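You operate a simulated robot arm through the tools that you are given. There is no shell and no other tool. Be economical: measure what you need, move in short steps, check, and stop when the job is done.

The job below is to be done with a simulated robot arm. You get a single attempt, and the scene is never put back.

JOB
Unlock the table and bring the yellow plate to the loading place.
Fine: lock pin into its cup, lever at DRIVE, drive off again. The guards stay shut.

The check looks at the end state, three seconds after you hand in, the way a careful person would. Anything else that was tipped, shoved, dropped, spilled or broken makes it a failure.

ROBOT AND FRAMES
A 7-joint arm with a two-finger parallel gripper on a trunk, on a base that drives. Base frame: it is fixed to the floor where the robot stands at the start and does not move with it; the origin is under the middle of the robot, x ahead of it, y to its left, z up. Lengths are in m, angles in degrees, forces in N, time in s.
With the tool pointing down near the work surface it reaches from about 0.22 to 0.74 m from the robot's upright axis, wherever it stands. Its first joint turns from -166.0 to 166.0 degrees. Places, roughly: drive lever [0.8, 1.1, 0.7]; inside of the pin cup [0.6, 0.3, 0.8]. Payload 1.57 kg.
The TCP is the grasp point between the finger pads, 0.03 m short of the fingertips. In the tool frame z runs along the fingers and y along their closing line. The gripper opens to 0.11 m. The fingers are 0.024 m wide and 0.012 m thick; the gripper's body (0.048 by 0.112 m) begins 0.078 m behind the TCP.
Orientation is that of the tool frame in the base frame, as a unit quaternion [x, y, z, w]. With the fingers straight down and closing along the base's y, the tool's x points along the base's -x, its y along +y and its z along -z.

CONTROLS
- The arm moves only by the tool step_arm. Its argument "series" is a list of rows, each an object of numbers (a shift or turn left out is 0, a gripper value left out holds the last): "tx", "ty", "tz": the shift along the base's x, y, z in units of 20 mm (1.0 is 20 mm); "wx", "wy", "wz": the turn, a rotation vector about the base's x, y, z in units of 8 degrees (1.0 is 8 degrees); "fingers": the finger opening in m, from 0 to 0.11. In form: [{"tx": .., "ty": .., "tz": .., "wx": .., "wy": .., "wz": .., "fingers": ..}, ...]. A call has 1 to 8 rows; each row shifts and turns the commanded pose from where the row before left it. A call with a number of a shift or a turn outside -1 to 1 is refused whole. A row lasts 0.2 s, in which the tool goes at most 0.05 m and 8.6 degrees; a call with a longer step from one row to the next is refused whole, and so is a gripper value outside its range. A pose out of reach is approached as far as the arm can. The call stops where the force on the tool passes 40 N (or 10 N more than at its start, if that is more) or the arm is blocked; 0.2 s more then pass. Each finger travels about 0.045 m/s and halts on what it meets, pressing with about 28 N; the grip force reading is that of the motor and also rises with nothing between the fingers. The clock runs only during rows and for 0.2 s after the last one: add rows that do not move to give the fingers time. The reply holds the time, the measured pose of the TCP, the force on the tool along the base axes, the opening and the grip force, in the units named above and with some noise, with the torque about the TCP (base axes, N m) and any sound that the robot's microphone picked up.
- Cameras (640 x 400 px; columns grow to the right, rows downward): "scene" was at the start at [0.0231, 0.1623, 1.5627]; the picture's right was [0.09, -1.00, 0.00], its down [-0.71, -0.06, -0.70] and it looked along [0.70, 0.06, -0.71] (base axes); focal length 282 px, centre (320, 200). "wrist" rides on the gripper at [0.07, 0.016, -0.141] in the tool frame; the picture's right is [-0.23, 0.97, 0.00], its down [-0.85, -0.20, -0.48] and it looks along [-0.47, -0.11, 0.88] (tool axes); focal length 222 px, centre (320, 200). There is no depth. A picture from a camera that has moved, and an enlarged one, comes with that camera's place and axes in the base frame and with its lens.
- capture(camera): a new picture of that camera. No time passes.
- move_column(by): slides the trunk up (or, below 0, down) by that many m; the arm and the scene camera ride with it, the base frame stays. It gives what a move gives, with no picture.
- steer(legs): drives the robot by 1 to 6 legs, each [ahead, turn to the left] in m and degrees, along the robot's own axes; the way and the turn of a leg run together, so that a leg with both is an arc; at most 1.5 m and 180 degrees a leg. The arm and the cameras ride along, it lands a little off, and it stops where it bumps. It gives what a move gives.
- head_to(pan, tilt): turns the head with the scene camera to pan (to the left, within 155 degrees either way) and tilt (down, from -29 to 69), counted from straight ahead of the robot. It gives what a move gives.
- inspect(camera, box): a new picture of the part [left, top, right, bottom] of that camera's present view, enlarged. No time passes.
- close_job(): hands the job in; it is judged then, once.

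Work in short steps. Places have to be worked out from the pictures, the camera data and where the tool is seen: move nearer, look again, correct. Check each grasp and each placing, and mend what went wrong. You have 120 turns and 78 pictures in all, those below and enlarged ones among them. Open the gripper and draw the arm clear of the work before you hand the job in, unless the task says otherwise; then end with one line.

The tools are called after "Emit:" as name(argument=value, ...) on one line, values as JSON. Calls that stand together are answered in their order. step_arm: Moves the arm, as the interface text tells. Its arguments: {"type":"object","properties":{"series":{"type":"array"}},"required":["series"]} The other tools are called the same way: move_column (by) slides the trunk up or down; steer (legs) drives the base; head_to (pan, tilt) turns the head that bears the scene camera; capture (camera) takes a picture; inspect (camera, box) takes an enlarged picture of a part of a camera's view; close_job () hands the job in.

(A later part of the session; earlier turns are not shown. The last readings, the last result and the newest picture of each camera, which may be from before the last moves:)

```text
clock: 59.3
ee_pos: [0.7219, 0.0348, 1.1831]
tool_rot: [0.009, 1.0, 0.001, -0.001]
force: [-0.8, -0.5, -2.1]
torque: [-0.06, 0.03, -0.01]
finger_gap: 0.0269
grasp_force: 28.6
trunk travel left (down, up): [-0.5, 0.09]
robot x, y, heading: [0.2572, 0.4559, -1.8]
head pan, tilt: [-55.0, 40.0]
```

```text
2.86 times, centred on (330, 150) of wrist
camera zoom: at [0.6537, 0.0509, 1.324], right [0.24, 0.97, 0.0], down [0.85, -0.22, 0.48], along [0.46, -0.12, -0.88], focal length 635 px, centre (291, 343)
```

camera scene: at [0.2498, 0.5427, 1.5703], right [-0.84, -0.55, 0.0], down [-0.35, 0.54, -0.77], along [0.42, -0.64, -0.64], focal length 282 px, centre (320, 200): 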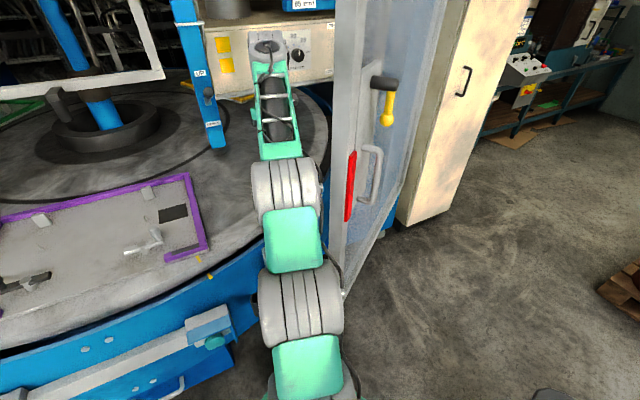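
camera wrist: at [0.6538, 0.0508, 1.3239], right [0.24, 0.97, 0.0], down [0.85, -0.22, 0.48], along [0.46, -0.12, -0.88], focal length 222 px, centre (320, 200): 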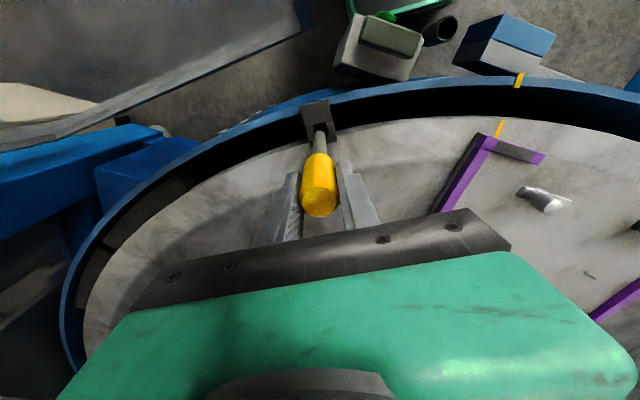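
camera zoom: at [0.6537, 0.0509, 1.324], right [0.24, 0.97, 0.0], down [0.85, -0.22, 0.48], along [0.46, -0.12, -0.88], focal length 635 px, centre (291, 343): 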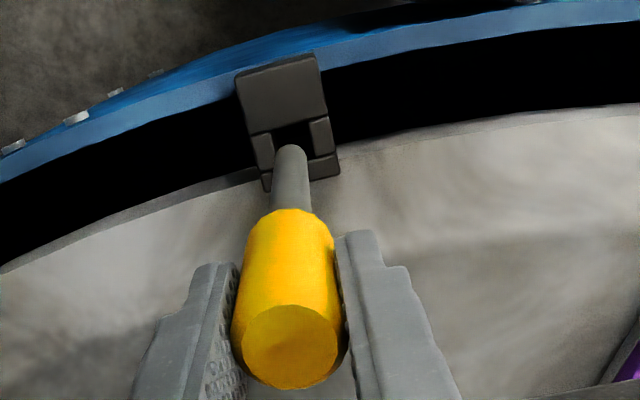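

The pin is fully out: its end is roughly 0.21 m below the TCP, and the cup mouth works out at about (0.629, 0.27, 0.85). I raise the trunk 0.06 m and carry the pin above the cup.

Emit:
move_column(by=0.06)

Emit:
step_arm(series=[{"ty": 0.98, "tx": -0.2}, {"ty": 0.98, "tx": -0.3}, {"ty": 0.98, "tx": -0.4}, {"ty": 0.98, "tx": -0.4}, {"ty": 0.98, "tx": -0.4}, {"ty": 0.98, "tx": -0.4}])

Emit:
step_arm(series=[{"ty": 0.98, "tx": -0.4}, {"ty": 0.98, "tx": -0.4}, {"ty": 0.98, "tx": -0.4}, {"ty": 0.98, "tx": -0.4}, {"ty": 0.98, "tx": -0.4}, {"ty": 0.98, "tx": -0.4}])

Emit:
capture(camera="wrist")

Emit:
head_to(pan=-20, tilt=50)

Emit:
capture(camera="scene")

```text
clock: 60.3
ee_pos: [0.7218, 0.0335, 1.2426]
tool_rot: [0.008, 1.0, 0.001, -0.001]
force: [0.1, -0.4, -2.0]
torque: [-0.03, -0.03, -0.03]
finger_gap: 0.0273
grasp_force: 28.1
trunk travel left (down, up): [-0.56, 0.03]
robot x, y, heading: [0.2574, 0.4573, -1.9]
head pan, tilt: [-55.0, 40.0]
```

```text
clock: 61.7
ee_pos: [0.6785, 0.1511, 1.2425]
tool_rot: [0.009, 1.0, 0.0, -0.001]
force: [0.1, -0.7, -1.1]
torque: [-0.03, 0.05, -0.04]
finger_gap: 0.0271
grasp_force: 27.8
trunk travel left (down, up): [-0.56, 0.03]
robot x, y, heading: [0.2515, 0.4586, -1.7]
head pan, tilt: [-55.0, 40.0]
```

```text
clock: 63.1
ee_pos: [0.6309, 0.2704, 1.2441]
tool_rot: [0.009, 1.0, -0.001, 0.0]
force: [0.1, -0.1, -2.0]
torque: [0.01, 0.03, 0.01]
finger_gap: 0.027
grasp_force: 28.1
trunk travel left (down, up): [-0.56, 0.03]
robot x, y, heading: [0.258, 0.456, -1.7]
head pan, tilt: [-55.0, 40.0]
```

```text
40 pictures are left
camera wrist: at [0.5626, 0.2866, 1.3854], right [0.24, 0.97, 0.0], down [0.85, -0.21, 0.48], along [0.46, -0.12, -0.88], focal length 222 px, centre (320, 200)
```

wrist: 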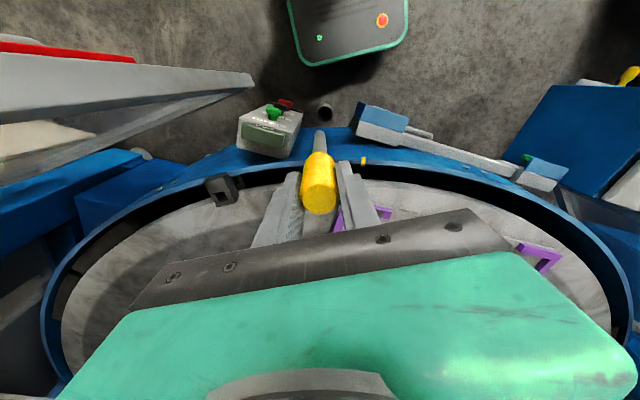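

```text
clock: 64.1
ee_pos: [0.632, 0.2694, 1.2444]
tool_rot: [0.008, 1.0, 0.001, -0.001]
force: [0.1, -0.1, -1.3]
torque: [-0.03, -0.02, 0.01]
finger_gap: 0.0274
grasp_force: 27.7
trunk travel left (down, up): [-0.56, 0.03]
robot x, y, heading: [0.2599, 0.4561, -1.6]
head pan, tilt: [-20.0, 50.0]
```

```text
39 pictures are left
camera scene: at [0.2745, 0.5854, 1.6161], right [-0.37, -0.93, 0.0], down [-0.71, 0.28, -0.64], along [0.6, -0.24, -0.77], focal length 282 px, centre (320, 200)
```

scene: 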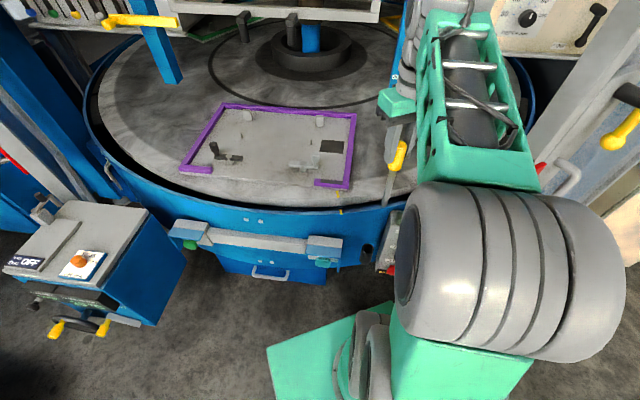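

Pin tip is about z 1.04, cup mouth appears near (0.626, 0.277, 0.85). I lower 0.13 m and compare in the wrist view.

Emit:
step_arm(series=[{"tz": -1, "ty": 0.2}, {"tz": -1, "tx": -0.1}, {"tz": -1}, {"tz": -1}, {"tz": -1}, {"tz": -1}, {"tz": -0.5}])

Emit:
inspect(camera="wrist", box=[240, 60, 400, 220])

Emit:
inspect(camera="scene", box=[320, 140, 440, 290])

```text
clock: 65.7
ee_pos: [0.6296, 0.2735, 1.1121]
tool_rot: [0.009, 1.0, 0.001, -0.001]
force: [0.2, 0.1, -1.8]
torque: [0.0, -0.03, 0.0]
finger_gap: 0.0268
grasp_force: 28.6
trunk travel left (down, up): [-0.56, 0.03]
robot x, y, heading: [0.256, 0.4528, -1.5]
head pan, tilt: [-20.0, 50.0]
```

```text
2.50 times, centred on (320, 140) of wrist
camera zoom: at [0.5615, 0.2907, 1.2542], right [0.24, 0.97, 0.0], down [0.85, -0.22, 0.48], along [0.46, -0.12, -0.88], focal length 555 px, centre (320, 350)
```

zoom: 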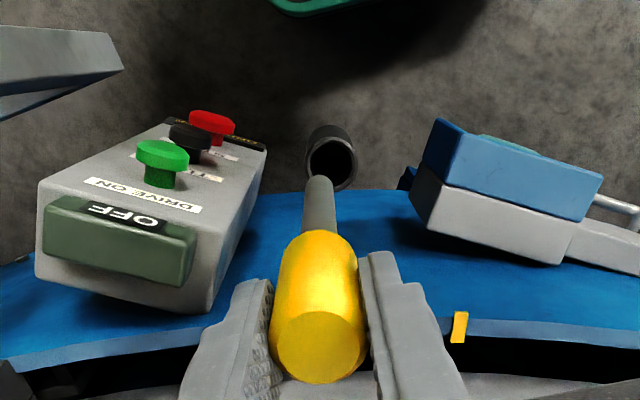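

```text
2.67 times, centred on (380, 215) of scene
camera zoom: at [0.2746, 0.5854, 1.6161], right [-0.37, -0.93, 0.0], down [-0.71, 0.28, -0.64], along [0.6, -0.24, -0.77], focal length 753 px, centre (160, 160)
```

zoom: 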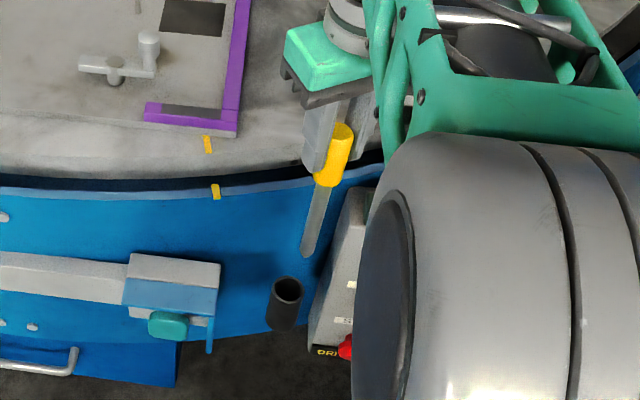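

The tip is still ~7 cm above the mouth and about 7 mm too far right. I correct and lower 5 cm, then compare again.

Emit:
step_arm(series=[{"tz": -0.8, "ty": 0.35}, {"tz": -0.8}, {"tz": -0.8}])

Emit:
inspect(camera="wrist", box=[260, 80, 380, 200])

Emit:
inspect(camera="scene", box=[320, 180, 420, 280])

```text
clock: 66.5
ee_pos: [0.6303, 0.2807, 1.0657]
tool_rot: [0.009, 1.0, 0.001, 0.0]
force: [-0.1, 0.1, -2.0]
torque: [0.02, 0.02, -0.01]
finger_gap: 0.0275
grasp_force: 28.1
trunk travel left (down, up): [-0.56, 0.03]
robot x, y, heading: [0.2561, 0.4582, -1.7]
head pan, tilt: [-20.0, 50.0]
```

```text
3.33 times, centred on (320, 140) of wrist
camera zoom: at [0.5622, 0.2968, 1.2067], right [0.24, 0.97, 0.0], down [0.85, -0.22, 0.48], along [0.46, -0.12, -0.88], focal length 740 px, centre (320, 400)
```

zoom: 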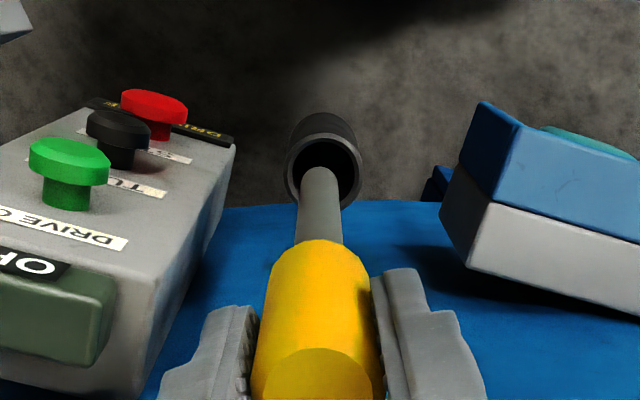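

```text
4.00 times, centred on (370, 230) of scene
camera zoom: at [0.2746, 0.5854, 1.6161], right [-0.37, -0.93, 0.0], down [-0.71, 0.28, -0.64], along [0.6, -0.24, -0.77], focal length 1129 px, centre (120, 80)
```

zoom: 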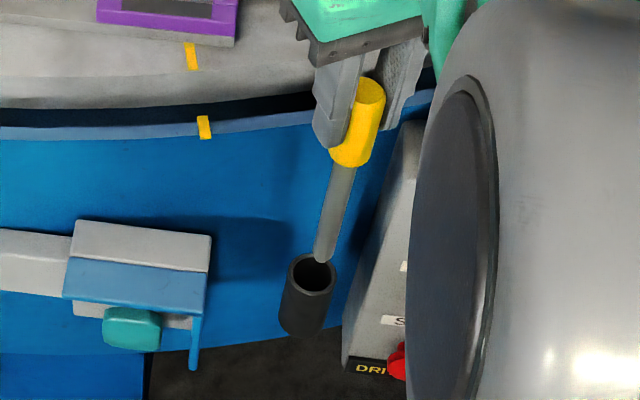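

Tip is ~4 cm above the mouth and nearly aligned; I correct by about +5 mm x, +2 mm y, lower 3 cm and look again.

Emit:
step_arm(series=[{"tx": 0.25, "ty": 0.1}, {"tz": -0.75}, {"tz": -0.75}])

Emit:
inspect(camera="wrist", box=[280, 80, 360, 160])

Emit:
inspect(camera="scene", box=[330, 200, 410, 280])

```text
clock: 67.3
ee_pos: [0.6368, 0.2815, 1.0346]
tool_rot: [0.008, 1.0, 0.001, 0.0]
force: [-0.1, 0.2, -1.4]
torque: [0.0, -0.01, -0.05]
finger_gap: 0.027
grasp_force: 28.4
trunk travel left (down, up): [-0.56, 0.03]
robot x, y, heading: [0.2541, 0.4571, -1.9]
head pan, tilt: [-20.0, 50.0]
```

```text
5.00 times, centred on (320, 120) of wrist
camera zoom: at [0.5673, 0.2987, 1.1755], right [0.24, 0.97, 0.0], down [0.85, -0.22, 0.48], along [0.46, -0.12, -0.88], focal length 1111 px, centre (320, 600)
```

zoom: 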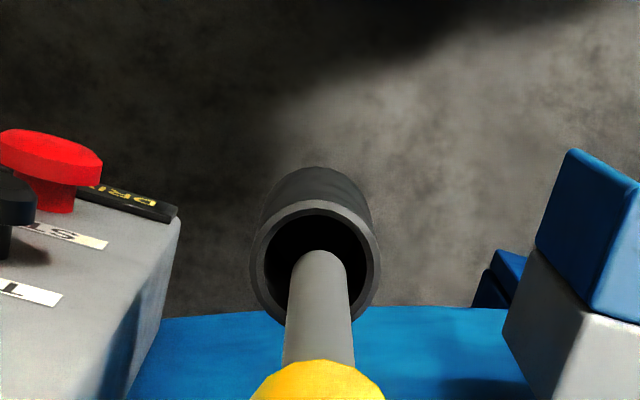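

```text
5.00 times, centred on (370, 240) of scene
camera zoom: at [0.2747, 0.5854, 1.6161], right [-0.37, -0.93, 0.0], down [-0.71, 0.28, -0.64], along [0.6, -0.24, -0.77], focal length 1411 px, centre (70, 0)
```

zoom: 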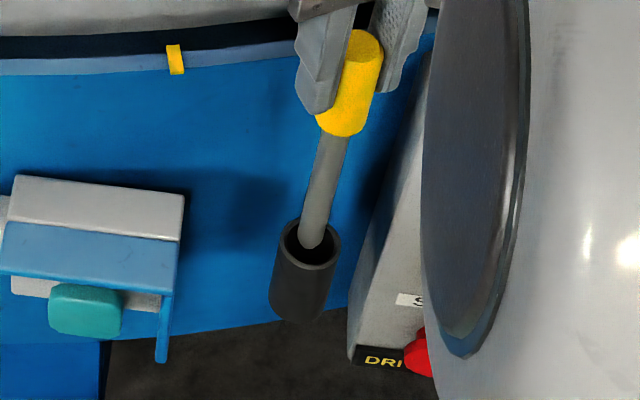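

The tip now sits right at the mouth in both views. I lower gently in 8 mm steps, watching force.

Emit:
step_arm(series=[{"tz": -0.4}, {"tz": -0.4}, {"tz": -0.4}, {"tz": -0.4}, {"tz": -0.4}])

Emit:
inspect(camera="scene", box=[330, 200, 410, 280])

```text
clock: 68.5
ee_pos: [0.6352, 0.2821, 0.9936]
tool_rot: [0.009, 1.0, -0.001, 0.0]
force: [-0.1, -0.4, -2.1]
torque: [-0.03, -0.01, 0.0]
finger_gap: 0.0271
grasp_force: 27.7
trunk travel left (down, up): [-0.56, 0.03]
robot x, y, heading: [0.2583, 0.4594, -1.7]
head pan, tilt: [-20.0, 50.0]
```

```text
5.00 times, centred on (370, 240) of scene
camera zoom: at [0.2746, 0.5854, 1.6161], right [-0.37, -0.93, 0.0], down [-0.71, 0.28, -0.64], along [0.6, -0.24, -0.77], focal length 1411 px, centre (70, 0)
```

zoom: 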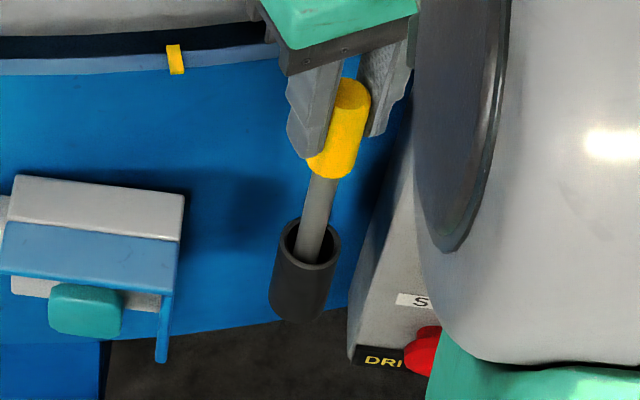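

The shaft is going into the cup freely. I keep lowering until it seats.

Emit:
step_arm(series=[{"tz": -0.4}, {"tz": -0.4}, {"tz": -0.4}, {"tz": -0.4}, {"tz": -0.4}, {"tz": -0.4}])

Emit:
inspect(camera="scene", box=[330, 200, 410, 280])

```text
clock: 69.9
ee_pos: [0.6342, 0.2844, 0.9436]
tool_rot: [0.008, 1.0, 0.002, -0.003]
force: [-0.8, -0.5, 7.0]
torque: [-0.28, 0.07, -0.01]
finger_gap: 0.0273
grasp_force: 14.7
trunk travel left (down, up): [-0.56, 0.03]
robot x, y, heading: [0.2588, 0.4573, -1.6]
head pan, tilt: [-20.0, 50.0]
```

```text
5.00 times, centred on (370, 240) of scene
camera zoom: at [0.2746, 0.5853, 1.6156], right [-0.37, -0.93, 0.0], down [-0.71, 0.28, -0.64], along [0.6, -0.24, -0.77], focal length 1411 px, centre (70, 0)
```

zoom: 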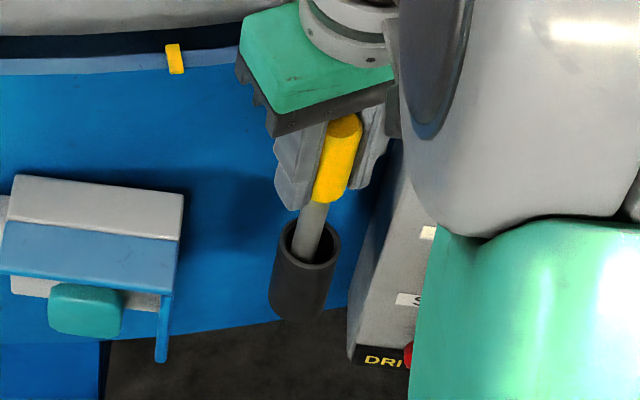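

Light contact: the pin stands on the cup's bottom. I release and draw straight up.

Emit:
step_arm(series=[{"fingers": 0.07}, {}, {}, {"tz": 1}, {"tz": 1}, {"tz": 1}, {"tz": 1}, {"tz": 1}])

Emit:
step_arm(series=[{"tz": 1}, {"tz": 1}, {"tz": 1}, {"tz": 1}])

Emit:
inspect(camera="scene", box=[330, 160, 450, 280])

```text
clock: 71.7
ee_pos: [0.6347, 0.2824, 1.0464]
tool_rot: [0.007, 1.0, 0.0, -0.001]
force: [0.0, -0.1, 0.4]
torque: [-0.03, -0.03, 0.0]
finger_gap: 0.0698
grasp_force: 0.0
trunk travel left (down, up): [-0.56, 0.03]
robot x, y, heading: [0.2557, 0.4572, -1.6]
head pan, tilt: [-20.0, 50.0]
```

```text
clock: 72.7
ee_pos: [0.6354, 0.2804, 1.127]
tool_rot: [0.009, 1.0, 0.001, 0.0]
force: [0.3, 0.3, 0.1]
torque: [0.01, -0.01, 0.01]
finger_gap: 0.0698
grasp_force: 0.1
trunk travel left (down, up): [-0.56, 0.03]
robot x, y, heading: [0.2541, 0.457, -1.8]
head pan, tilt: [-20.0, 50.0]
```

```text
3.33 times, centred on (390, 220) of scene
camera zoom: at [0.2744, 0.5855, 1.616], right [-0.37, -0.93, 0.0], down [-0.71, 0.28, -0.64], along [0.6, -0.24, -0.77], focal length 941 px, centre (87, 133)
```

zoom: 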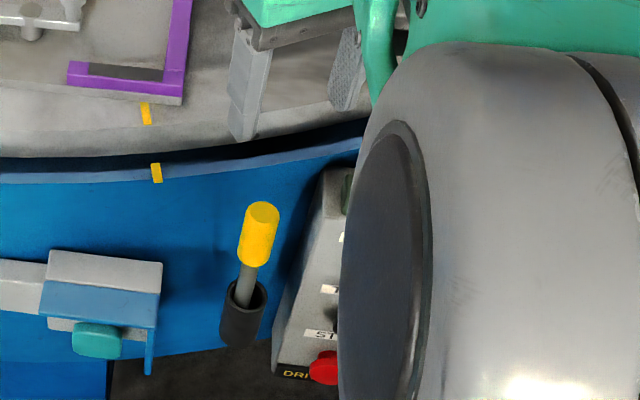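

The pin stands in its cup. Now I turn the head to the drive box and look at its front.

Emit:
head_to(pan=45, tilt=50)

Emit:
inspect(camera="scene", box=[120, 50, 440, 250])

```text
clock: 74.0
ee_pos: [0.6353, 0.281, 1.1266]
tool_rot: [0.008, 1.0, 0.001, -0.001]
force: [0.0, 0.4, -0.1]
torque: [-0.01, 0.02, -0.02]
finger_gap: 0.0698
grasp_force: 0.1
trunk travel left (down, up): [-0.56, 0.03]
robot x, y, heading: [0.2557, 0.4578, -1.6]
head pan, tilt: [45.0, 50.0]
```

```text
2.00 times, centred on (280, 150) of scene
camera zoom: at [0.259, 0.6667, 1.6161], right [0.69, -0.73, 0.0], down [-0.56, -0.53, -0.64], along [0.47, 0.44, -0.77], focal length 564 px, centre (400, 300)
```

zoom: 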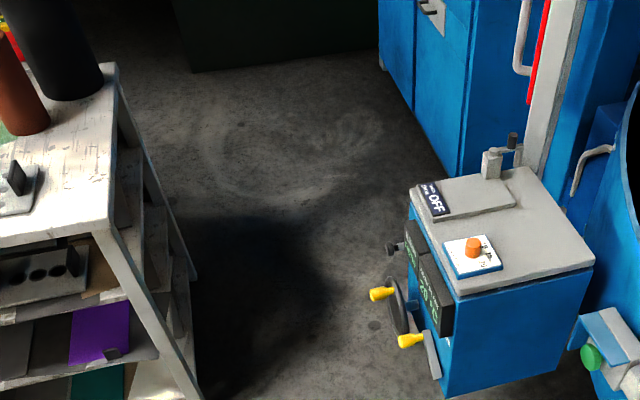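

The box's front faces away to the left-front; its yellow lever knob is at about (0.75, 1.10, 0.70). I raise the tool a bit and drive to about (0.3, 1.05), which stays clear of the side table and the shelf.

Emit:
step_arm(series=[{"tz": 1, "tx": -1}, {"tz": 1, "tx": -1}, {"tz": 1, "tx": -1}])

Emit:
steer(legs=[[0, 88], [0.6, 0], [0, -75]])

Emit:
head_to(pan=0, tilt=55)

Emit:
capture(camera="scene")

```text
clock: 74.8
ee_pos: [0.5759, 0.2824, 1.1862]
tool_rot: [0.009, 1.0, -0.001, -0.001]
force: [-1.2, 0.5, 0.1]
torque: [0.03, 0.0, 0.01]
finger_gap: 0.0698
grasp_force: 0.0
trunk travel left (down, up): [-0.56, 0.03]
robot x, y, heading: [0.2569, 0.4593, -1.5]
head pan, tilt: [45.0, 50.0]
```

```text
clock: 85.1
ee_pos: [0.6529, 0.9593, 1.1868]
tool_rot: [-0.11, 0.994, 0.0, -0.001]
force: [0.3, 0.0, -1.3]
torque: [0.03, -0.03, 0.0]
finger_gap: 0.0701
grasp_force: 0.1
trunk travel left (down, up): [-0.56, 0.03]
robot x, y, heading: [0.2993, 1.0509, 11.9]
head pan, tilt: [45.0, 50.0]
```

```text
clock: 86.2
ee_pos: [0.6533, 0.9589, 1.1854]
tool_rot: [-0.11, 0.994, 0.0, -0.001]
force: [-0.3, 0.1, -0.4]
torque: [0.01, -0.04, 0.0]
finger_gap: 0.07
grasp_force: 0.0
trunk travel left (down, up): [-0.56, 0.03]
robot x, y, heading: [0.3001, 1.0556, 11.9]
head pan, tilt: [0.0, 55.0]
```

```text
28 pictures are left
camera scene: at [0.2832, 1.2077, 1.6096], right [0.21, -0.98, 0.0], down [-0.8, -0.17, -0.57], along [0.56, 0.12, -0.82], focal length 282 px, centre (320, 200)
```

scene: 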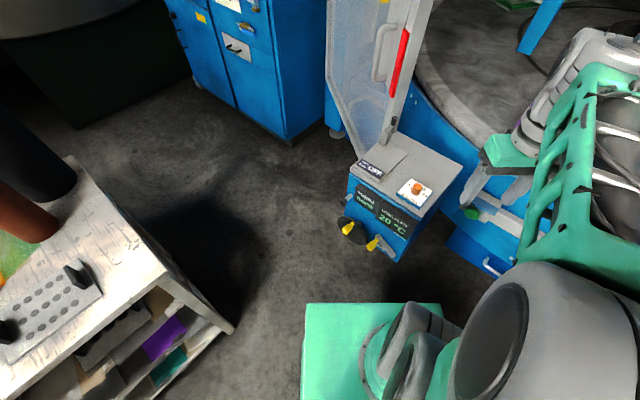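

I enlarge the drive box's front.

Emit:
inspect(camera="scene", box=[320, 140, 480, 280])

```text
2.86 times, centred on (400, 210) of scene
camera zoom: at [0.2832, 1.2077, 1.6096], right [0.21, -0.98, 0.0], down [-0.8, -0.17, -0.57], along [0.56, 0.12, -0.82], focal length 806 px, centre (91, 171)
```

zoom: 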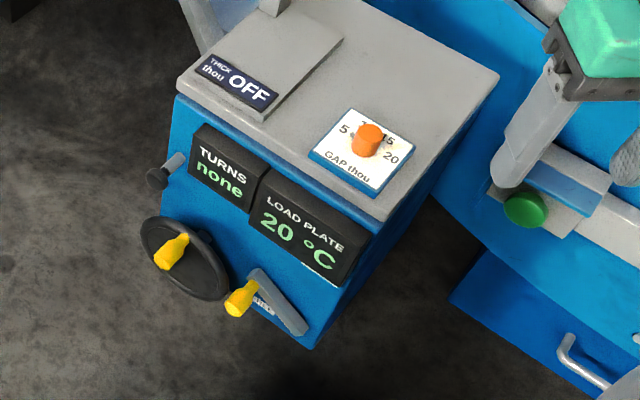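

I zoom in on the lever's labels.

Emit:
inspect(camera="scene", box=[366, 220, 410, 264])

```text
9.09 times, centred on (388, 242) of scene
camera zoom: at [0.2832, 1.2077, 1.6096], right [0.21, -0.98, 0.0], down [-0.8, -0.17, -0.57], along [0.56, 0.12, -0.82], focal length 2566 px, centre (-298, -182)
```

zoom: 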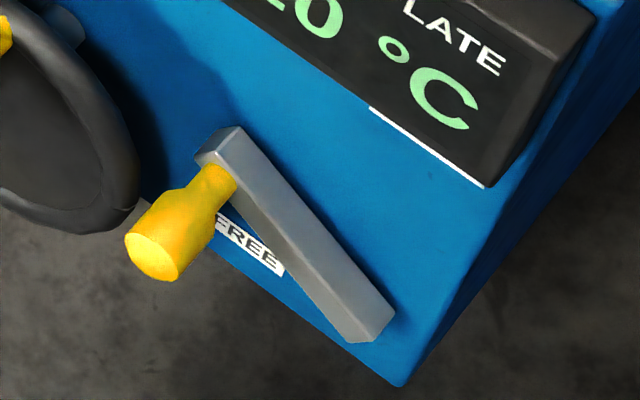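

The lever now points left with "FREE" beneath it; the other label is hidden under the display overhang. I work out: knob end (0.753, 1.124, 0.672), pivot about (0.757, 1.03, 0.645), box front normal (-0.88, 0.48). I draw the tool back and lower the trunk to see the labels from a flatter angle.

Emit:
step_arm(series=[{"tx": -1, "ty": -0.5}, {"tx": -1, "ty": -0.5}, {"tx": -1, "ty": -0.5}, {"tx": -1, "ty": -0.5}, {"tx": -1}])

Emit:
move_column(by=-0.4)

Emit:
head_to(pan=-20, tilt=40)

Emit:
capture(camera="scene")

```text
clock: 87.4
ee_pos: [0.552, 0.9194, 1.1756]
tool_rot: [-0.112, 0.994, 0.012, -0.013]
force: [0.2, 0.6, -0.3]
torque: [0.04, 0.03, 0.04]
finger_gap: 0.0699
grasp_force: 0.0
trunk travel left (down, up): [-0.56, 0.03]
robot x, y, heading: [0.3006, 1.0535, 12.0]
head pan, tilt: [0.0, 55.0]
```

```text
clock: 91.3
ee_pos: [0.5518, 0.9172, 0.7762]
tool_rot: [-0.111, 0.994, 0.011, -0.013]
force: [0.1, 0.0, -0.3]
torque: [-0.02, 0.01, 0.01]
finger_gap: 0.0703
grasp_force: 0.1
trunk travel left (down, up): [-0.16, 0.43]
robot x, y, heading: [0.2993, 1.0529, 11.9]
head pan, tilt: [0.0, 55.0]
```

```text
clock: 92.1
ee_pos: [0.5516, 0.917, 0.7768]
tool_rot: [-0.111, 0.994, 0.012, -0.012]
force: [-0.6, 0.0, 0.3]
torque: [-0.01, -0.04, 0.04]
finger_gap: 0.07
grasp_force: 0.0
trunk travel left (down, up): [-0.16, 0.43]
robot x, y, heading: [0.2972, 1.0526, 12.2]
head pan, tilt: [-20.0, 40.0]
```

```text
25 pictures are left
camera scene: at [0.2968, 1.1808, 1.2302], right [-0.14, -0.99, 0.0], down [-0.64, 0.09, -0.77], along [0.76, -0.11, -0.64], focal length 282 px, centre (320, 200)
```

scene: 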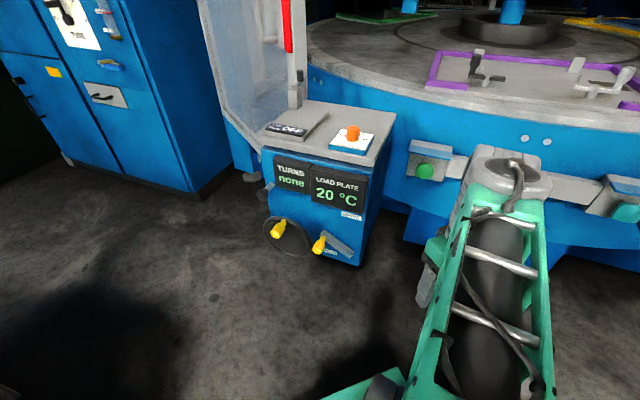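

Emit:
inspect(camera="scene", box=[300, 195, 380, 275])

```text
5.00 times, centred on (340, 235) of scene
camera zoom: at [0.2968, 1.1808, 1.2302], right [-0.14, -0.99, 0.0], down [-0.64, 0.09, -0.77], along [0.76, -0.11, -0.64], focal length 1411 px, centre (220, 25)
```

zoom: 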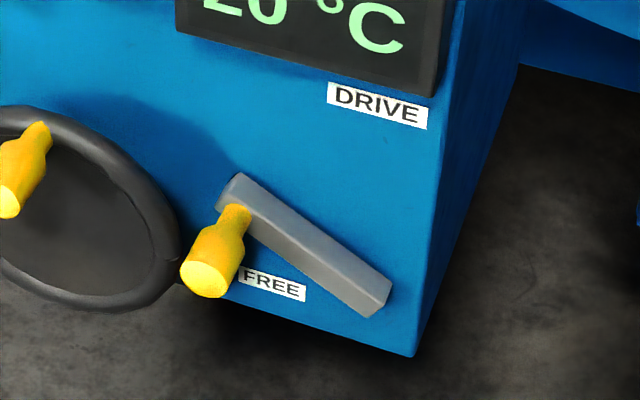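

Clear now: the lever lies at FREE (left) and DRIVE is straight up. The handwheel sits close on the left, so rather than grasp I'll close the fingers and lift the knob from below with a tilted tool. First I move to a free spot in front of the box, turn the tool to face it, then tilt.

Emit:
step_arm(series=[{"tz": 1, "ty": 1, "tx": 0.5, "fingers": 0.0}, {"tz": 1, "ty": 1, "tx": 0.5, "wz": -0.86}, {"tz": 1, "ty": 1, "tx": 0.5, "wz": -0.86}, {"tz": 1, "ty": 1, "tx": 0.5, "wz": -0.86}, {"ty": 1, "tx": 0.5, "wz": -0.86}, {"ty": 1, "tx": 0.5, "wz": -0.86}, {"ty": 1, "tx": 0.5, "wz": -0.86}, {"ty": 1, "tx": 0.5}])

Emit:
step_arm(series=[{"ty": 0.93, "wx": -0.48, "wy": -0.87}, {"ty": 0.93, "wx": -0.48, "wy": -0.87}, {"ty": 0.93, "wx": -0.48, "wy": -0.87}, {"ty": 0.93, "wx": -0.48, "wy": -0.87}, {"ty": 0.93, "wx": -0.48, "wy": -0.87}, {"wx": -0.48, "wy": -0.87}, {"wx": -0.48, "wy": -0.87}, {"wx": -0.48, "wy": -0.87}])

```text
clock: 93.9
ee_pos: [0.6323, 1.0785, 0.8657]
tool_rot: [0.248, 0.969, 0.001, -0.001]
force: [0.0, 1.2, 0.0]
torque: [0.01, -0.01, -0.01]
finger_gap: 0.0001
grasp_force: 21.1
trunk travel left (down, up): [-0.16, 0.43]
robot x, y, heading: [0.3034, 1.0524, 12.3]
head pan, tilt: [-20.0, 40.0]
```

```text
clock: 94.7
ee_pos: [0.6774, 1.0929, 0.8046]
tool_rot: [0.292, 0.952, -0.079, 0.051]
force: [0.3, -0.3, 0.2]
torque: [-0.01, -0.01, -0.05]
finger_gap: 0.0004
grasp_force: 21.3
out of reach, approached as far as the arm can: row 1
trunk travel left (down, up): [-0.16, 0.43]
robot x, y, heading: [0.2997, 1.051, 11.7]
head pan, tilt: [-20.0, 40.0]
stopped in row 4: the arm was blocked; the commanded pose is now the measured one
```

The arm is too folded to tilt here. I raise the trunk to be clear, turn right 32° and back off 0.2 m (clear of the side table) to have working distance.

Emit:
move_column(by=0.3)

Emit:
steer(legs=[[0, -32], [-0.2, 0]])

```text
clock: 97.9
ee_pos: [0.6762, 1.0946, 0.8497]
tool_rot: [0.288, 0.953, -0.08, 0.046]
force: [-0.8, 0.0, -0.3]
torque: [0.01, 0.0, 0.01]
finger_gap: 0.0
grasp_force: 21.0
trunk travel left (down, up): [-0.195, 0.395]
robot x, y, heading: [0.3003, 1.0522, 11.9]
head pan, tilt: [-20.0, 40.0]
stopped: the arm was blocked; the commanded pose is now the measured one
```

```text
clock: 101.1
ee_pos: [0.4506, 0.9611, 0.8474]
tool_rot: [0.533, 0.841, -0.09, 0.012]
force: [0.1, 0.6, -0.3]
torque: [-0.04, -0.02, 0.02]
finger_gap: 0.0
grasp_force: 21.1
trunk travel left (down, up): [-0.195, 0.395]
robot x, y, heading: [0.1097, 1.1212, -19.6]
head pan, tilt: [-20.0, 40.0]
```

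The trunk rise was blocked by the arm touching something, so I look at the arm's present shape before going on.

Emit:
head_to(pan=0, tilt=45)

Emit:
capture(camera="scene")

```text
clock: 101.9
ee_pos: [0.4516, 0.9623, 0.842]
tool_rot: [0.533, 0.841, -0.09, 0.005]
force: [-0.2, 0.2, -1.0]
torque: [0.01, 0.04, 0.02]
finger_gap: 0.0
grasp_force: 21.3
trunk travel left (down, up): [-0.195, 0.395]
robot x, y, heading: [0.1077, 1.1221, -19.5]
head pan, tilt: [0.0, 45.0]
```

```text
23 pictures are left
camera scene: at [0.1965, 1.2578, 1.2564], right [-0.34, -0.94, 0.0], down [-0.67, 0.24, -0.7], along [0.66, -0.24, -0.71], focal length 282 px, centre (320, 200)
```

scene: 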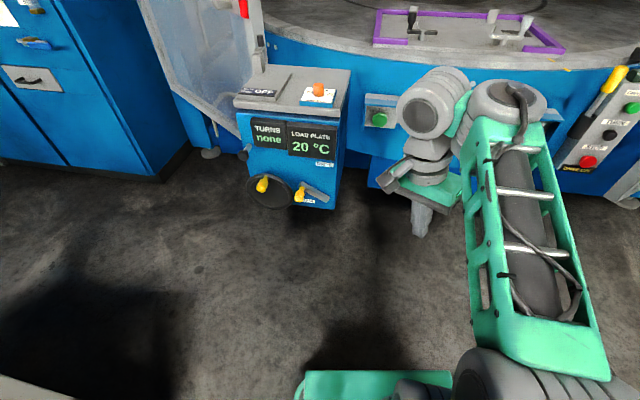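

The arm itself looks fine. I extend outwards to a spot in front of the box while turning the tool to face it.

Emit:
step_arm(series=[{"tx": 1, "ty": 1}, {"tx": 1, "ty": 1}, {"tx": 1, "ty": 1, "wz": 0.89}, {"tx": 1, "ty": 1, "wz": 0.89}, {"tx": 1, "ty": 1, "wz": 0.89}, {"tx": 1, "ty": 1, "wz": 0.89}, {"tx": 1, "ty": 1, "wz": 0.89}, {"tx": 1, "ty": 1}])

Emit:
step_arm(series=[{"tx": 1, "ty": 1}, {"tx": 1, "ty": 1, "tz": -0.5}, {"wx": -0.48, "wy": -0.87}, {"wx": -0.48, "wy": -0.87}, {"wx": -0.48, "wy": -0.87}, {"wx": -0.48, "wy": -0.87}])

```text
clock: 103.7
ee_pos: [0.6047, 1.1225, 0.8529]
tool_rot: [0.25, 0.964, -0.078, 0.045]
force: [-0.4, -0.5, 0.4]
torque: [0.01, -0.04, -0.01]
finger_gap: 0.0
grasp_force: 21.1
trunk travel left (down, up): [-0.195, 0.395]
robot x, y, heading: [0.1075, 1.1226, -19.6]
head pan, tilt: [0.0, 45.0]
```

```text
clock: 105.1
ee_pos: [0.6325, 1.1846, 0.8976]
tool_rot: [0.257, 0.931, -0.124, 0.228]
force: [0.3, 0.1, 0.5]
torque: [-0.04, -0.02, 0.01]
finger_gap: 0.0
grasp_force: 21.2
out of reach, approached as far as the arm can: row 4, 5, 6
trunk travel left (down, up): [-0.195, 0.395]
robot x, y, heading: [0.1093, 1.119, -19.4]
head pan, tilt: [0.0, 45.0]
```

Tilting reaches its limit at this relative height; I try with the trunk lower, then see how the arm follows.

Emit:
move_column(by=-0.15)

Emit:
step_arm(series=[{"tz": 0.2}, {"tz": 0.2}])

Emit:
capture(camera="scene")

```text
clock: 106.8
ee_pos: [0.6327, 1.1844, 0.7481]
tool_rot: [0.258, 0.931, -0.125, 0.228]
force: [0.2, 0.9, -0.7]
torque: [0.01, -0.02, 0.01]
finger_gap: 0.0
grasp_force: 21.6
trunk travel left (down, up): [-0.045, 0.545]
robot x, y, heading: [0.111, 1.1219, -19.5]
head pan, tilt: [0.0, 45.0]
```

```text
clock: 107.4
ee_pos: [0.6325, 1.1857, 0.7548]
tool_rot: [0.258, 0.931, -0.125, 0.227]
force: [0.2, 0.3, 0.0]
torque: [0.01, 0.0, -0.01]
finger_gap: 0.0001
grasp_force: 21.0
trunk travel left (down, up): [-0.045, 0.545]
robot x, y, heading: [0.1113, 1.1203, -19.6]
head pan, tilt: [0.0, 45.0]
```

```text
22 pictures are left
camera scene: at [0.1842, 1.2609, 1.1078], right [-0.33, -0.94, 0.0], down [-0.67, 0.24, -0.71], along [0.67, -0.24, -0.71], focal length 282 px, centre (320, 200)
```

scene: 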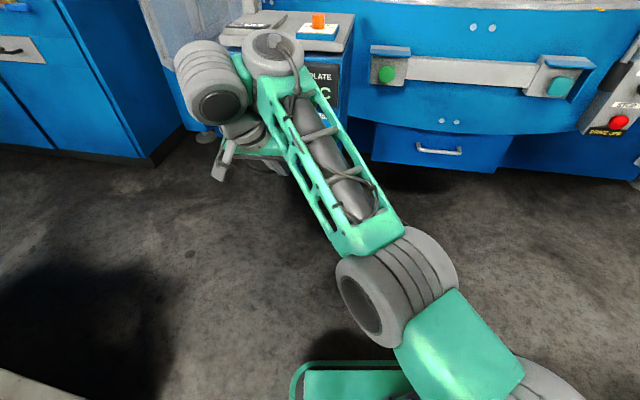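

Perhaps the wrist is too near the shoulder's height. I raise the trunk 0.25 m and then step the tool down relative to it, away from the box's face.

Emit:
move_column(by=0.25)

Emit:
step_arm(series=[{"tz": -1}, {"tz": -1}, {"tz": -1}, {"tz": -1}, {"tz": -1}, {"tz": -1}, {"tz": -1}, {"tz": -1}])

Emit:
step_arm(series=[{"tz": -1}, {"tz": -1}, {"tz": -1}, {"tz": -1}, {"wx": -0.48, "wy": -0.87}, {"wx": -0.48, "wy": -0.87}, {"wx": -0.48, "wy": -0.87}, {"wx": -0.48, "wy": -0.87}])

```text
clock: 110.0
ee_pos: [0.6319, 1.1849, 1.0056]
tool_rot: [0.258, 0.931, -0.125, 0.228]
force: [0.0, 0.3, 0.0]
torque: [-0.03, 0.01, -0.02]
finger_gap: 0.0002
grasp_force: 21.7
trunk travel left (down, up): [-0.295, 0.295]
robot x, y, heading: [0.1137, 1.1206, -19.4]
head pan, tilt: [0.0, 45.0]
```

```text
clock: 111.8
ee_pos: [0.5962, 1.2122, 0.969]
tool_rot: [0.258, 0.934, -0.117, 0.22]
force: [0.0, -0.3, 0.4]
torque: [-0.01, -0.01, 0.01]
finger_gap: 0.0
grasp_force: 20.9
out of reach, approached as far as the arm can: row 1, 2, 3, 4, 5, 6, 7, 8
trunk travel left (down, up): [-0.295, 0.295]
robot x, y, heading: [0.1106, 1.12, -19.5]
head pan, tilt: [0.0, 45.0]
```

```text
clock: 113.6
ee_pos: [0.5793, 1.2131, 0.9581]
tool_rot: [0.258, 0.934, -0.116, 0.217]
force: [-0.1, -0.3, -0.2]
torque: [0.01, -0.01, 0.03]
finger_gap: 0.0
grasp_force: 20.8
out of reach, approached as far as the arm can: row 1, 2, 3, 4, 5, 6, 7, 8
trunk travel left (down, up): [-0.295, 0.295]
robot x, y, heading: [0.1103, 1.1225, -19.5]
head pan, tilt: [0.0, 45.0]
```

Tilting away from the arm is limited, but tilting sideways should be free. I right the tool, raise the trunk, and re-place the base at about (0.30, 0.68) facing left, so the tilt toward the box's face is sideways to the arm.

Emit:
step_arm(series=[{"wx": 0.61, "wy": 0.64}, {"wx": 0.61, "wy": 0.64}, {"wx": 0.61, "wy": 0.64}, {"wx": 0.61, "wy": 0.64}])

Emit:
move_column(by=0.28)

Emit:
steer(legs=[[0, -47], [0.48, 0], [0, 153]])

```text
clock: 114.6
ee_pos: [0.5811, 1.2137, 0.957]
tool_rot: [0.267, 0.964, 0.0, 0.001]
force: [-0.6, 0.4, -0.2]
torque: [0.02, -0.02, -0.02]
finger_gap: 0.0001
grasp_force: 21.4
trunk travel left (down, up): [-0.295, 0.295]
robot x, y, heading: [0.1086, 1.1232, -19.2]
head pan, tilt: [0.0, 45.0]
```

```text
clock: 117.5
ee_pos: [0.5788, 1.2151, 1.2381]
tool_rot: [0.267, 0.964, -0.002, 0.001]
force: [-0.4, -0.2, 0.3]
torque: [-0.01, 0.0, -0.03]
finger_gap: 0.0
grasp_force: 21.5
trunk travel left (down, up): [-0.575, 0.015]
robot x, y, heading: [0.1102, 1.1246, -19.5]
head pan, tilt: [0.0, 45.0]
```

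```text
clock: 128.7
ee_pos: [0.0817, 1.1119, 1.2383]
tool_rot: [-0.605, 0.797, 0.0, 0.001]
force: [0.9, -0.2, -0.1]
torque: [0.01, -0.02, -0.02]
finger_gap: 0.0001
grasp_force: 21.6
trunk travel left (down, up): [-0.575, 0.015]
robot x, y, heading: [0.292, 0.6845, 85.5]
head pan, tilt: [0.0, 45.0]
```

I turn back 60° so the arm points toward the box's front, then go to the stand-off spot and yaw the tool toward the face.

Emit:
steer(legs=[[0, -60]])

Emit:
step_arm(series=[{"tx": 0.7, "ty": 0.8, "wz": -0.9}, {"tx": 0.7, "ty": 0.8, "wz": -0.9}, {"tx": 0.7, "ty": 0.8, "wz": -0.9}, {"tx": 0.7, "ty": 0.8, "wz": -0.9}, {"tx": 0.7, "ty": 0.8, "wz": -0.9}, {"tx": 0.7, "ty": 0.8, "wz": -0.9}])

```text
clock: 131.8
ee_pos: [0.5565, 1.0827, 1.2377]
tool_rot: [-0.127, 0.992, -0.001, 0.002]
force: [0.0, -1.3, -0.7]
torque: [-0.04, -0.01, 0.03]
finger_gap: 0.0
grasp_force: 21.5
trunk travel left (down, up): [-0.575, 0.015]
robot x, y, heading: [0.2929, 0.6828, 26.0]
head pan, tilt: [0.0, 45.0]
```

```text
clock: 133.2
ee_pos: [0.6395, 1.1809, 1.2383]
tool_rot: [0.247, 0.969, -0.001, 0.002]
force: [-0.3, -0.3, -0.7]
torque: [-0.01, 0.03, 0.0]
finger_gap: 0.0
grasp_force: 21.3
trunk travel left (down, up): [-0.575, 0.015]
robot x, y, heading: [0.2959, 0.6849, 26.3]
head pan, tilt: [0.0, 45.0]
```

I try the tilt up here, clear of everything.

Emit:
step_arm(series=[{"wx": -0.48, "wy": -0.87}, {"wx": -0.48, "wy": -0.87}, {"wx": -0.48, "wy": -0.87}, {"wx": -0.48, "wy": -0.87}, {"wx": -0.48, "wy": -0.87}, {"wx": -0.48, "wy": -0.87}, {"wx": -0.48, "wy": -0.87}, {"wx": -0.48, "wy": -0.87}])

```text
clock: 135.0
ee_pos: [0.6328, 1.1718, 1.2253]
tool_rot: [0.241, 0.948, -0.06, 0.201]
force: [0.0, -0.1, 0.7]
torque: [-0.01, 0.03, 0.02]
finger_gap: 0.0
grasp_force: 21.1
out of reach, approached as far as the arm can: row 1, 4, 5, 6, 7, 8
trunk travel left (down, up): [-0.575, 0.015]
robot x, y, heading: [0.294, 0.684, 26.2]
head pan, tilt: [0.0, 45.0]
```

Only about 24° of tilt is possible here. I test whether a higher relative tool height allows more.

Emit:
step_arm(series=[{"tz": 1, "tx": -0.5}, {"tz": 1, "tx": -0.5, "ty": 0.3}, {"tz": 1, "tx": -0.5}, {"tz": 1, "tx": -0.5}, {"wx": -0.48, "wy": -0.87}, {"wx": -0.48, "wy": -0.87}, {"wx": -0.48, "wy": -0.87}])

```text
clock: 136.6
ee_pos: [0.5794, 1.1461, 1.2656]
tool_rot: [0.241, 0.948, -0.059, 0.2]
force: [0.0, -0.2, 0.4]
torque: [-0.02, -0.02, 0.02]
finger_gap: 0.0
grasp_force: 21.5
out of reach, approached as far as the arm can: row 1, 2, 3, 4, 5, 6, 7
trunk travel left (down, up): [-0.575, 0.015]
robot x, y, heading: [0.2965, 0.6846, 26.1]
head pan, tilt: [0.0, 45.0]
```

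Most directions bind here; I right the tool, lower it a little and test tilting straight outwards from the arm instead.

Emit:
step_arm(series=[{"wx": 0.51, "wy": 0.86}, {"wx": 0.51, "wy": 0.86}, {"wx": 0.51, "wy": 0.86}, {"tz": -1}, {"tz": -1}, {"tz": -1}, {"tz": -1}])

Emit:
step_arm(series=[{"wx": 0.79, "wy": -0.62}, {"wx": 0.79, "wy": -0.62}, {"wx": 0.79, "wy": -0.62}, {"wx": 0.79, "wy": -0.62}, {"wx": 0.79, "wy": -0.62}, {"wx": 0.79, "wy": -0.62}, {"wx": 0.79, "wy": -0.62}])

```text
clock: 138.2
ee_pos: [0.5804, 1.1502, 1.1837]
tool_rot: [0.247, 0.969, 0.0, 0.0]
force: [0.4, 0.6, 0.8]
torque: [-0.02, -0.04, 0.02]
finger_gap: 0.0001
grasp_force: 21.2
out of reach, approached as far as the arm can: row 3
trunk travel left (down, up): [-0.575, 0.015]
robot x, y, heading: [0.2939, 0.682, 26.1]
head pan, tilt: [0.0, 45.0]
```

```text
clock: 139.8
ee_pos: [0.5774, 1.1496, 1.1866]
tool_rot: [0.218, 0.854, 0.431, 0.192]
force: [0.9, -0.1, -0.8]
torque: [0.01, 0.0, 0.0]
finger_gap: 0.0
grasp_force: 20.8
trunk travel left (down, up): [-0.575, 0.015]
robot x, y, heading: [0.2925, 0.6846, 25.9]
head pan, tilt: [0.0, 45.0]
```

Outward tilt works freely (56°). So I can come in from the right of the lever with the tool nearly horizontal, pointing left along the box's face, and grip the knob from above and below. I tilt further here and open the fingers a bit.

Emit:
step_arm(series=[{"wx": 0.79, "wy": -0.62, "fingers": 0.06}, {"wx": 0.79, "wy": -0.62}, {"wx": 0.79, "wy": -0.62}, {"ty": -1}, {"ty": -1}, {"ty": -1}, {"ty": -1}, {"ty": -1}])

```text
clock: 141.6
ee_pos: [0.5766, 1.0506, 1.1857]
tool_rot: [0.189, 0.74, 0.591, 0.26]
force: [0.4, -0.5, 0.3]
torque: [-0.04, -0.02, 0.0]
finger_gap: 0.0599
grasp_force: 0.0
trunk travel left (down, up): [-0.575, 0.015]
robot x, y, heading: [0.2975, 0.6833, 26.2]
head pan, tilt: [0.0, 45.0]
```

The tool now points nearly level toward (0.61, 0.78). I lower the trunk so that the tool comes to the knob's height, well in front of the face.

Emit:
move_column(by=-0.51)

Emit:
head_to(pan=15, tilt=30)

Emit:
capture(camera="scene")

```text
refused: -0.51 is not a number from -0.4 to 0.4
```

```text
clock: 142.3
ee_pos: [0.577, 1.0502, 1.1868]
tool_rot: [0.189, 0.74, 0.59, 0.261]
force: [-0.6, -0.8, 0.7]
torque: [0.02, 0.03, 0.02]
finger_gap: 0.0603
grasp_force: 0.1
trunk travel left (down, up): [-0.575, 0.015]
robot x, y, heading: [0.2918, 0.68, 26.0]
head pan, tilt: [15.0, 30.0]
```

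```text
21 pictures are left
camera scene: at [0.2427, 0.8555, 1.6604], right [0.66, -0.75, 0.0], down [-0.38, -0.33, -0.87], along [0.65, 0.57, -0.5], focal length 282 px, centre (320, 200)
```

scene: 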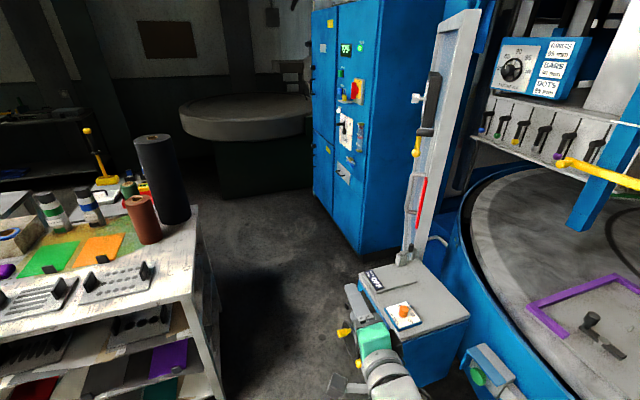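

I lower in two parts and then look.

Emit:
move_column(by=-0.36)

Emit:
move_column(by=-0.14)

Emit:
head_to(pan=20, tilt=35)

Emit:
capture(camera="scene")

Emit:
capture(camera="wrist")

```text
clock: 145.8
ee_pos: [0.5777, 1.0498, 0.8255]
tool_rot: [0.19, 0.74, 0.59, 0.261]
force: [0.4, -0.7, 0.9]
torque: [-0.04, 0.01, -0.01]
finger_gap: 0.0599
grasp_force: 0.0
trunk travel left (down, up): [-0.215, 0.375]
robot x, y, heading: [0.2934, 0.6808, 26.0]
head pan, tilt: [15.0, 30.0]
```

```text
clock: 147.5
ee_pos: [0.578, 1.0516, 0.6866]
tool_rot: [0.189, 0.74, 0.591, 0.261]
force: [-0.2, 0.2, -0.2]
torque: [0.0, 0.03, 0.02]
finger_gap: 0.06
grasp_force: 0.1
trunk travel left (down, up): [-0.075, 0.515]
robot x, y, heading: [0.2971, 0.6846, 26.2]
head pan, tilt: [15.0, 30.0]
```

```text
clock: 148.2
ee_pos: [0.5772, 1.0503, 0.6856]
tool_rot: [0.188, 0.74, 0.59, 0.262]
force: [0.2, 0.0, -0.2]
torque: [0.01, 0.02, 0.01]
finger_gap: 0.0599
grasp_force: 0.0
trunk travel left (down, up): [-0.075, 0.515]
robot x, y, heading: [0.2957, 0.6811, 25.9]
head pan, tilt: [20.0, 35.0]
```

```text
20 pictures are left
camera scene: at [0.2356, 0.8595, 1.1527], right [0.72, -0.69, 0.0], down [-0.4, -0.41, -0.82], along [0.57, 0.59, -0.57], focal length 282 px, centre (320, 200)
```

scene: 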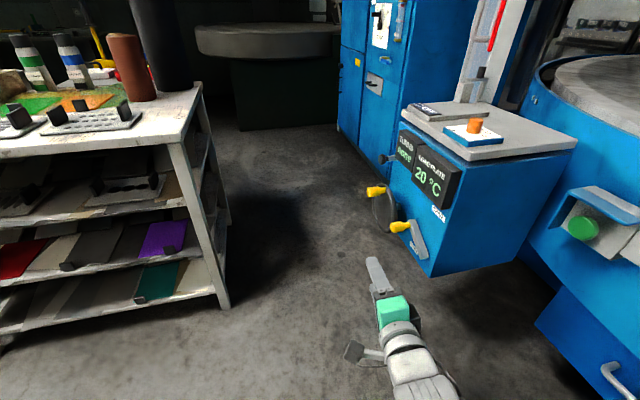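

```text
19 pictures are left
camera wrist: at [0.4363, 0.9857, 0.7139], right [0.15, 0.09, 0.98], down [0.39, -0.92, 0.03], along [0.91, 0.38, -0.18], focal length 222 px, centre (320, 200)
```

wrist: 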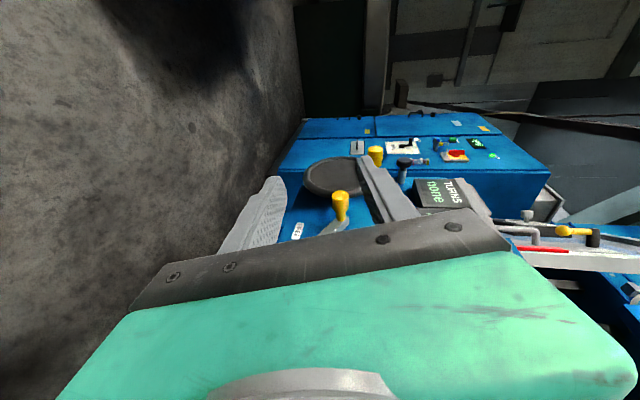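

The wrist view shows the knob right between the fingers (upper/lower) with the wheel beyond. I move in to just before it and check.

Emit:
step_arm(series=[{"tx": 0.97, "ty": 0.25}, {"tx": 0.97, "ty": 0.25}, {"tx": 0.97, "ty": 0.25}, {"tx": 0.97, "ty": 0.25, "tz": -0.2}, {"tx": 0.97, "ty": 0.25}, {"tx": 0.97, "ty": 0.25}])

Emit:
capture(camera="wrist")

Emit:
inspect(camera="scene", box=[350, 160, 470, 280])

```text
clock: 149.6
ee_pos: [0.6949, 1.08, 0.6817]
tool_rot: [0.187, 0.741, 0.59, 0.26]
force: [-0.1, -0.7, 0.1]
torque: [-0.01, 0.01, 0.0]
finger_gap: 0.0602
grasp_force: 0.1
trunk travel left (down, up): [-0.075, 0.515]
robot x, y, heading: [0.2979, 0.6805, 26.2]
head pan, tilt: [20.0, 35.0]
```

```text
18 pictures are left
camera wrist: at [0.5537, 1.0151, 0.7107], right [0.15, 0.09, 0.98], down [0.39, -0.92, 0.03], along [0.91, 0.38, -0.18], focal length 222 px, centre (320, 200)
```

wrist: 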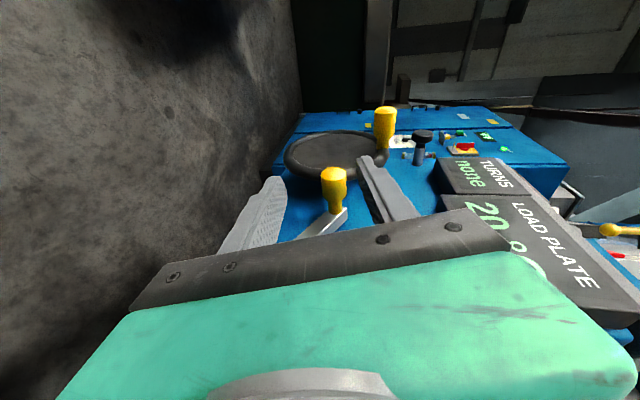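

```text
3.33 times, centred on (410, 220) of scene
camera zoom: at [0.2355, 0.8595, 1.1526], right [0.72, -0.69, 0.0], down [-0.4, -0.41, -0.82], along [0.57, 0.59, -0.57], focal length 941 px, centre (20, 133)
```

zoom: 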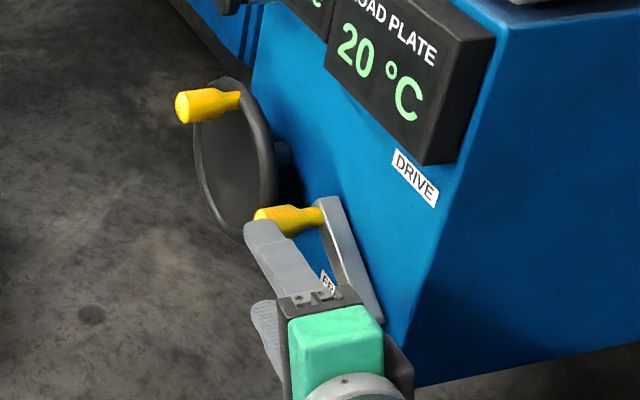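

Good alignment, with the DRIVE label visible above. I go in the remaining 6 cm along the same line and check once more.

Emit:
step_arm(series=[{"tx": 0.95, "ty": 0.28}, {"tx": 0.95, "ty": 0.28}, {"tx": 0.95, "ty": 0.28}])

Emit:
inspect(camera="wrist", box=[200, 100, 480, 275])

```text
clock: 150.4
ee_pos: [0.7501, 1.0981, 0.6815]
tool_rot: [0.19, 0.741, 0.588, 0.261]
force: [0.1, 0.0, 0.0]
torque: [-0.02, 0.03, 0.01]
finger_gap: 0.06
grasp_force: 0.1
trunk travel left (down, up): [-0.075, 0.515]
robot x, y, heading: [0.2903, 0.6872, 26.1]
head pan, tilt: [20.0, 35.0]
```

```text
2.29 times, centred on (340, 188) of wrist
camera zoom: at [0.6088, 1.0323, 0.709], right [0.15, 0.09, 0.98], down [0.39, -0.92, 0.03], along [0.91, 0.38, -0.18], focal length 508 px, centre (274, 229)
```

zoom: 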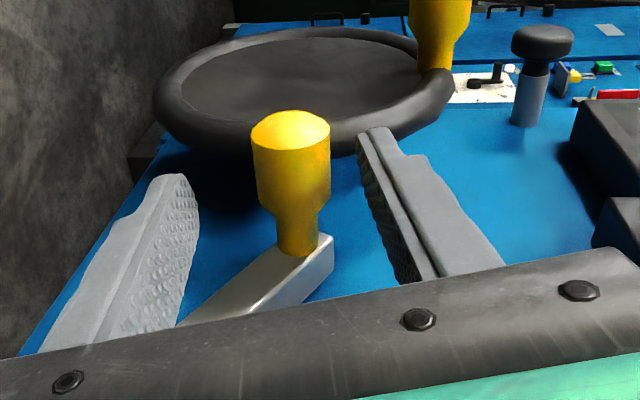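

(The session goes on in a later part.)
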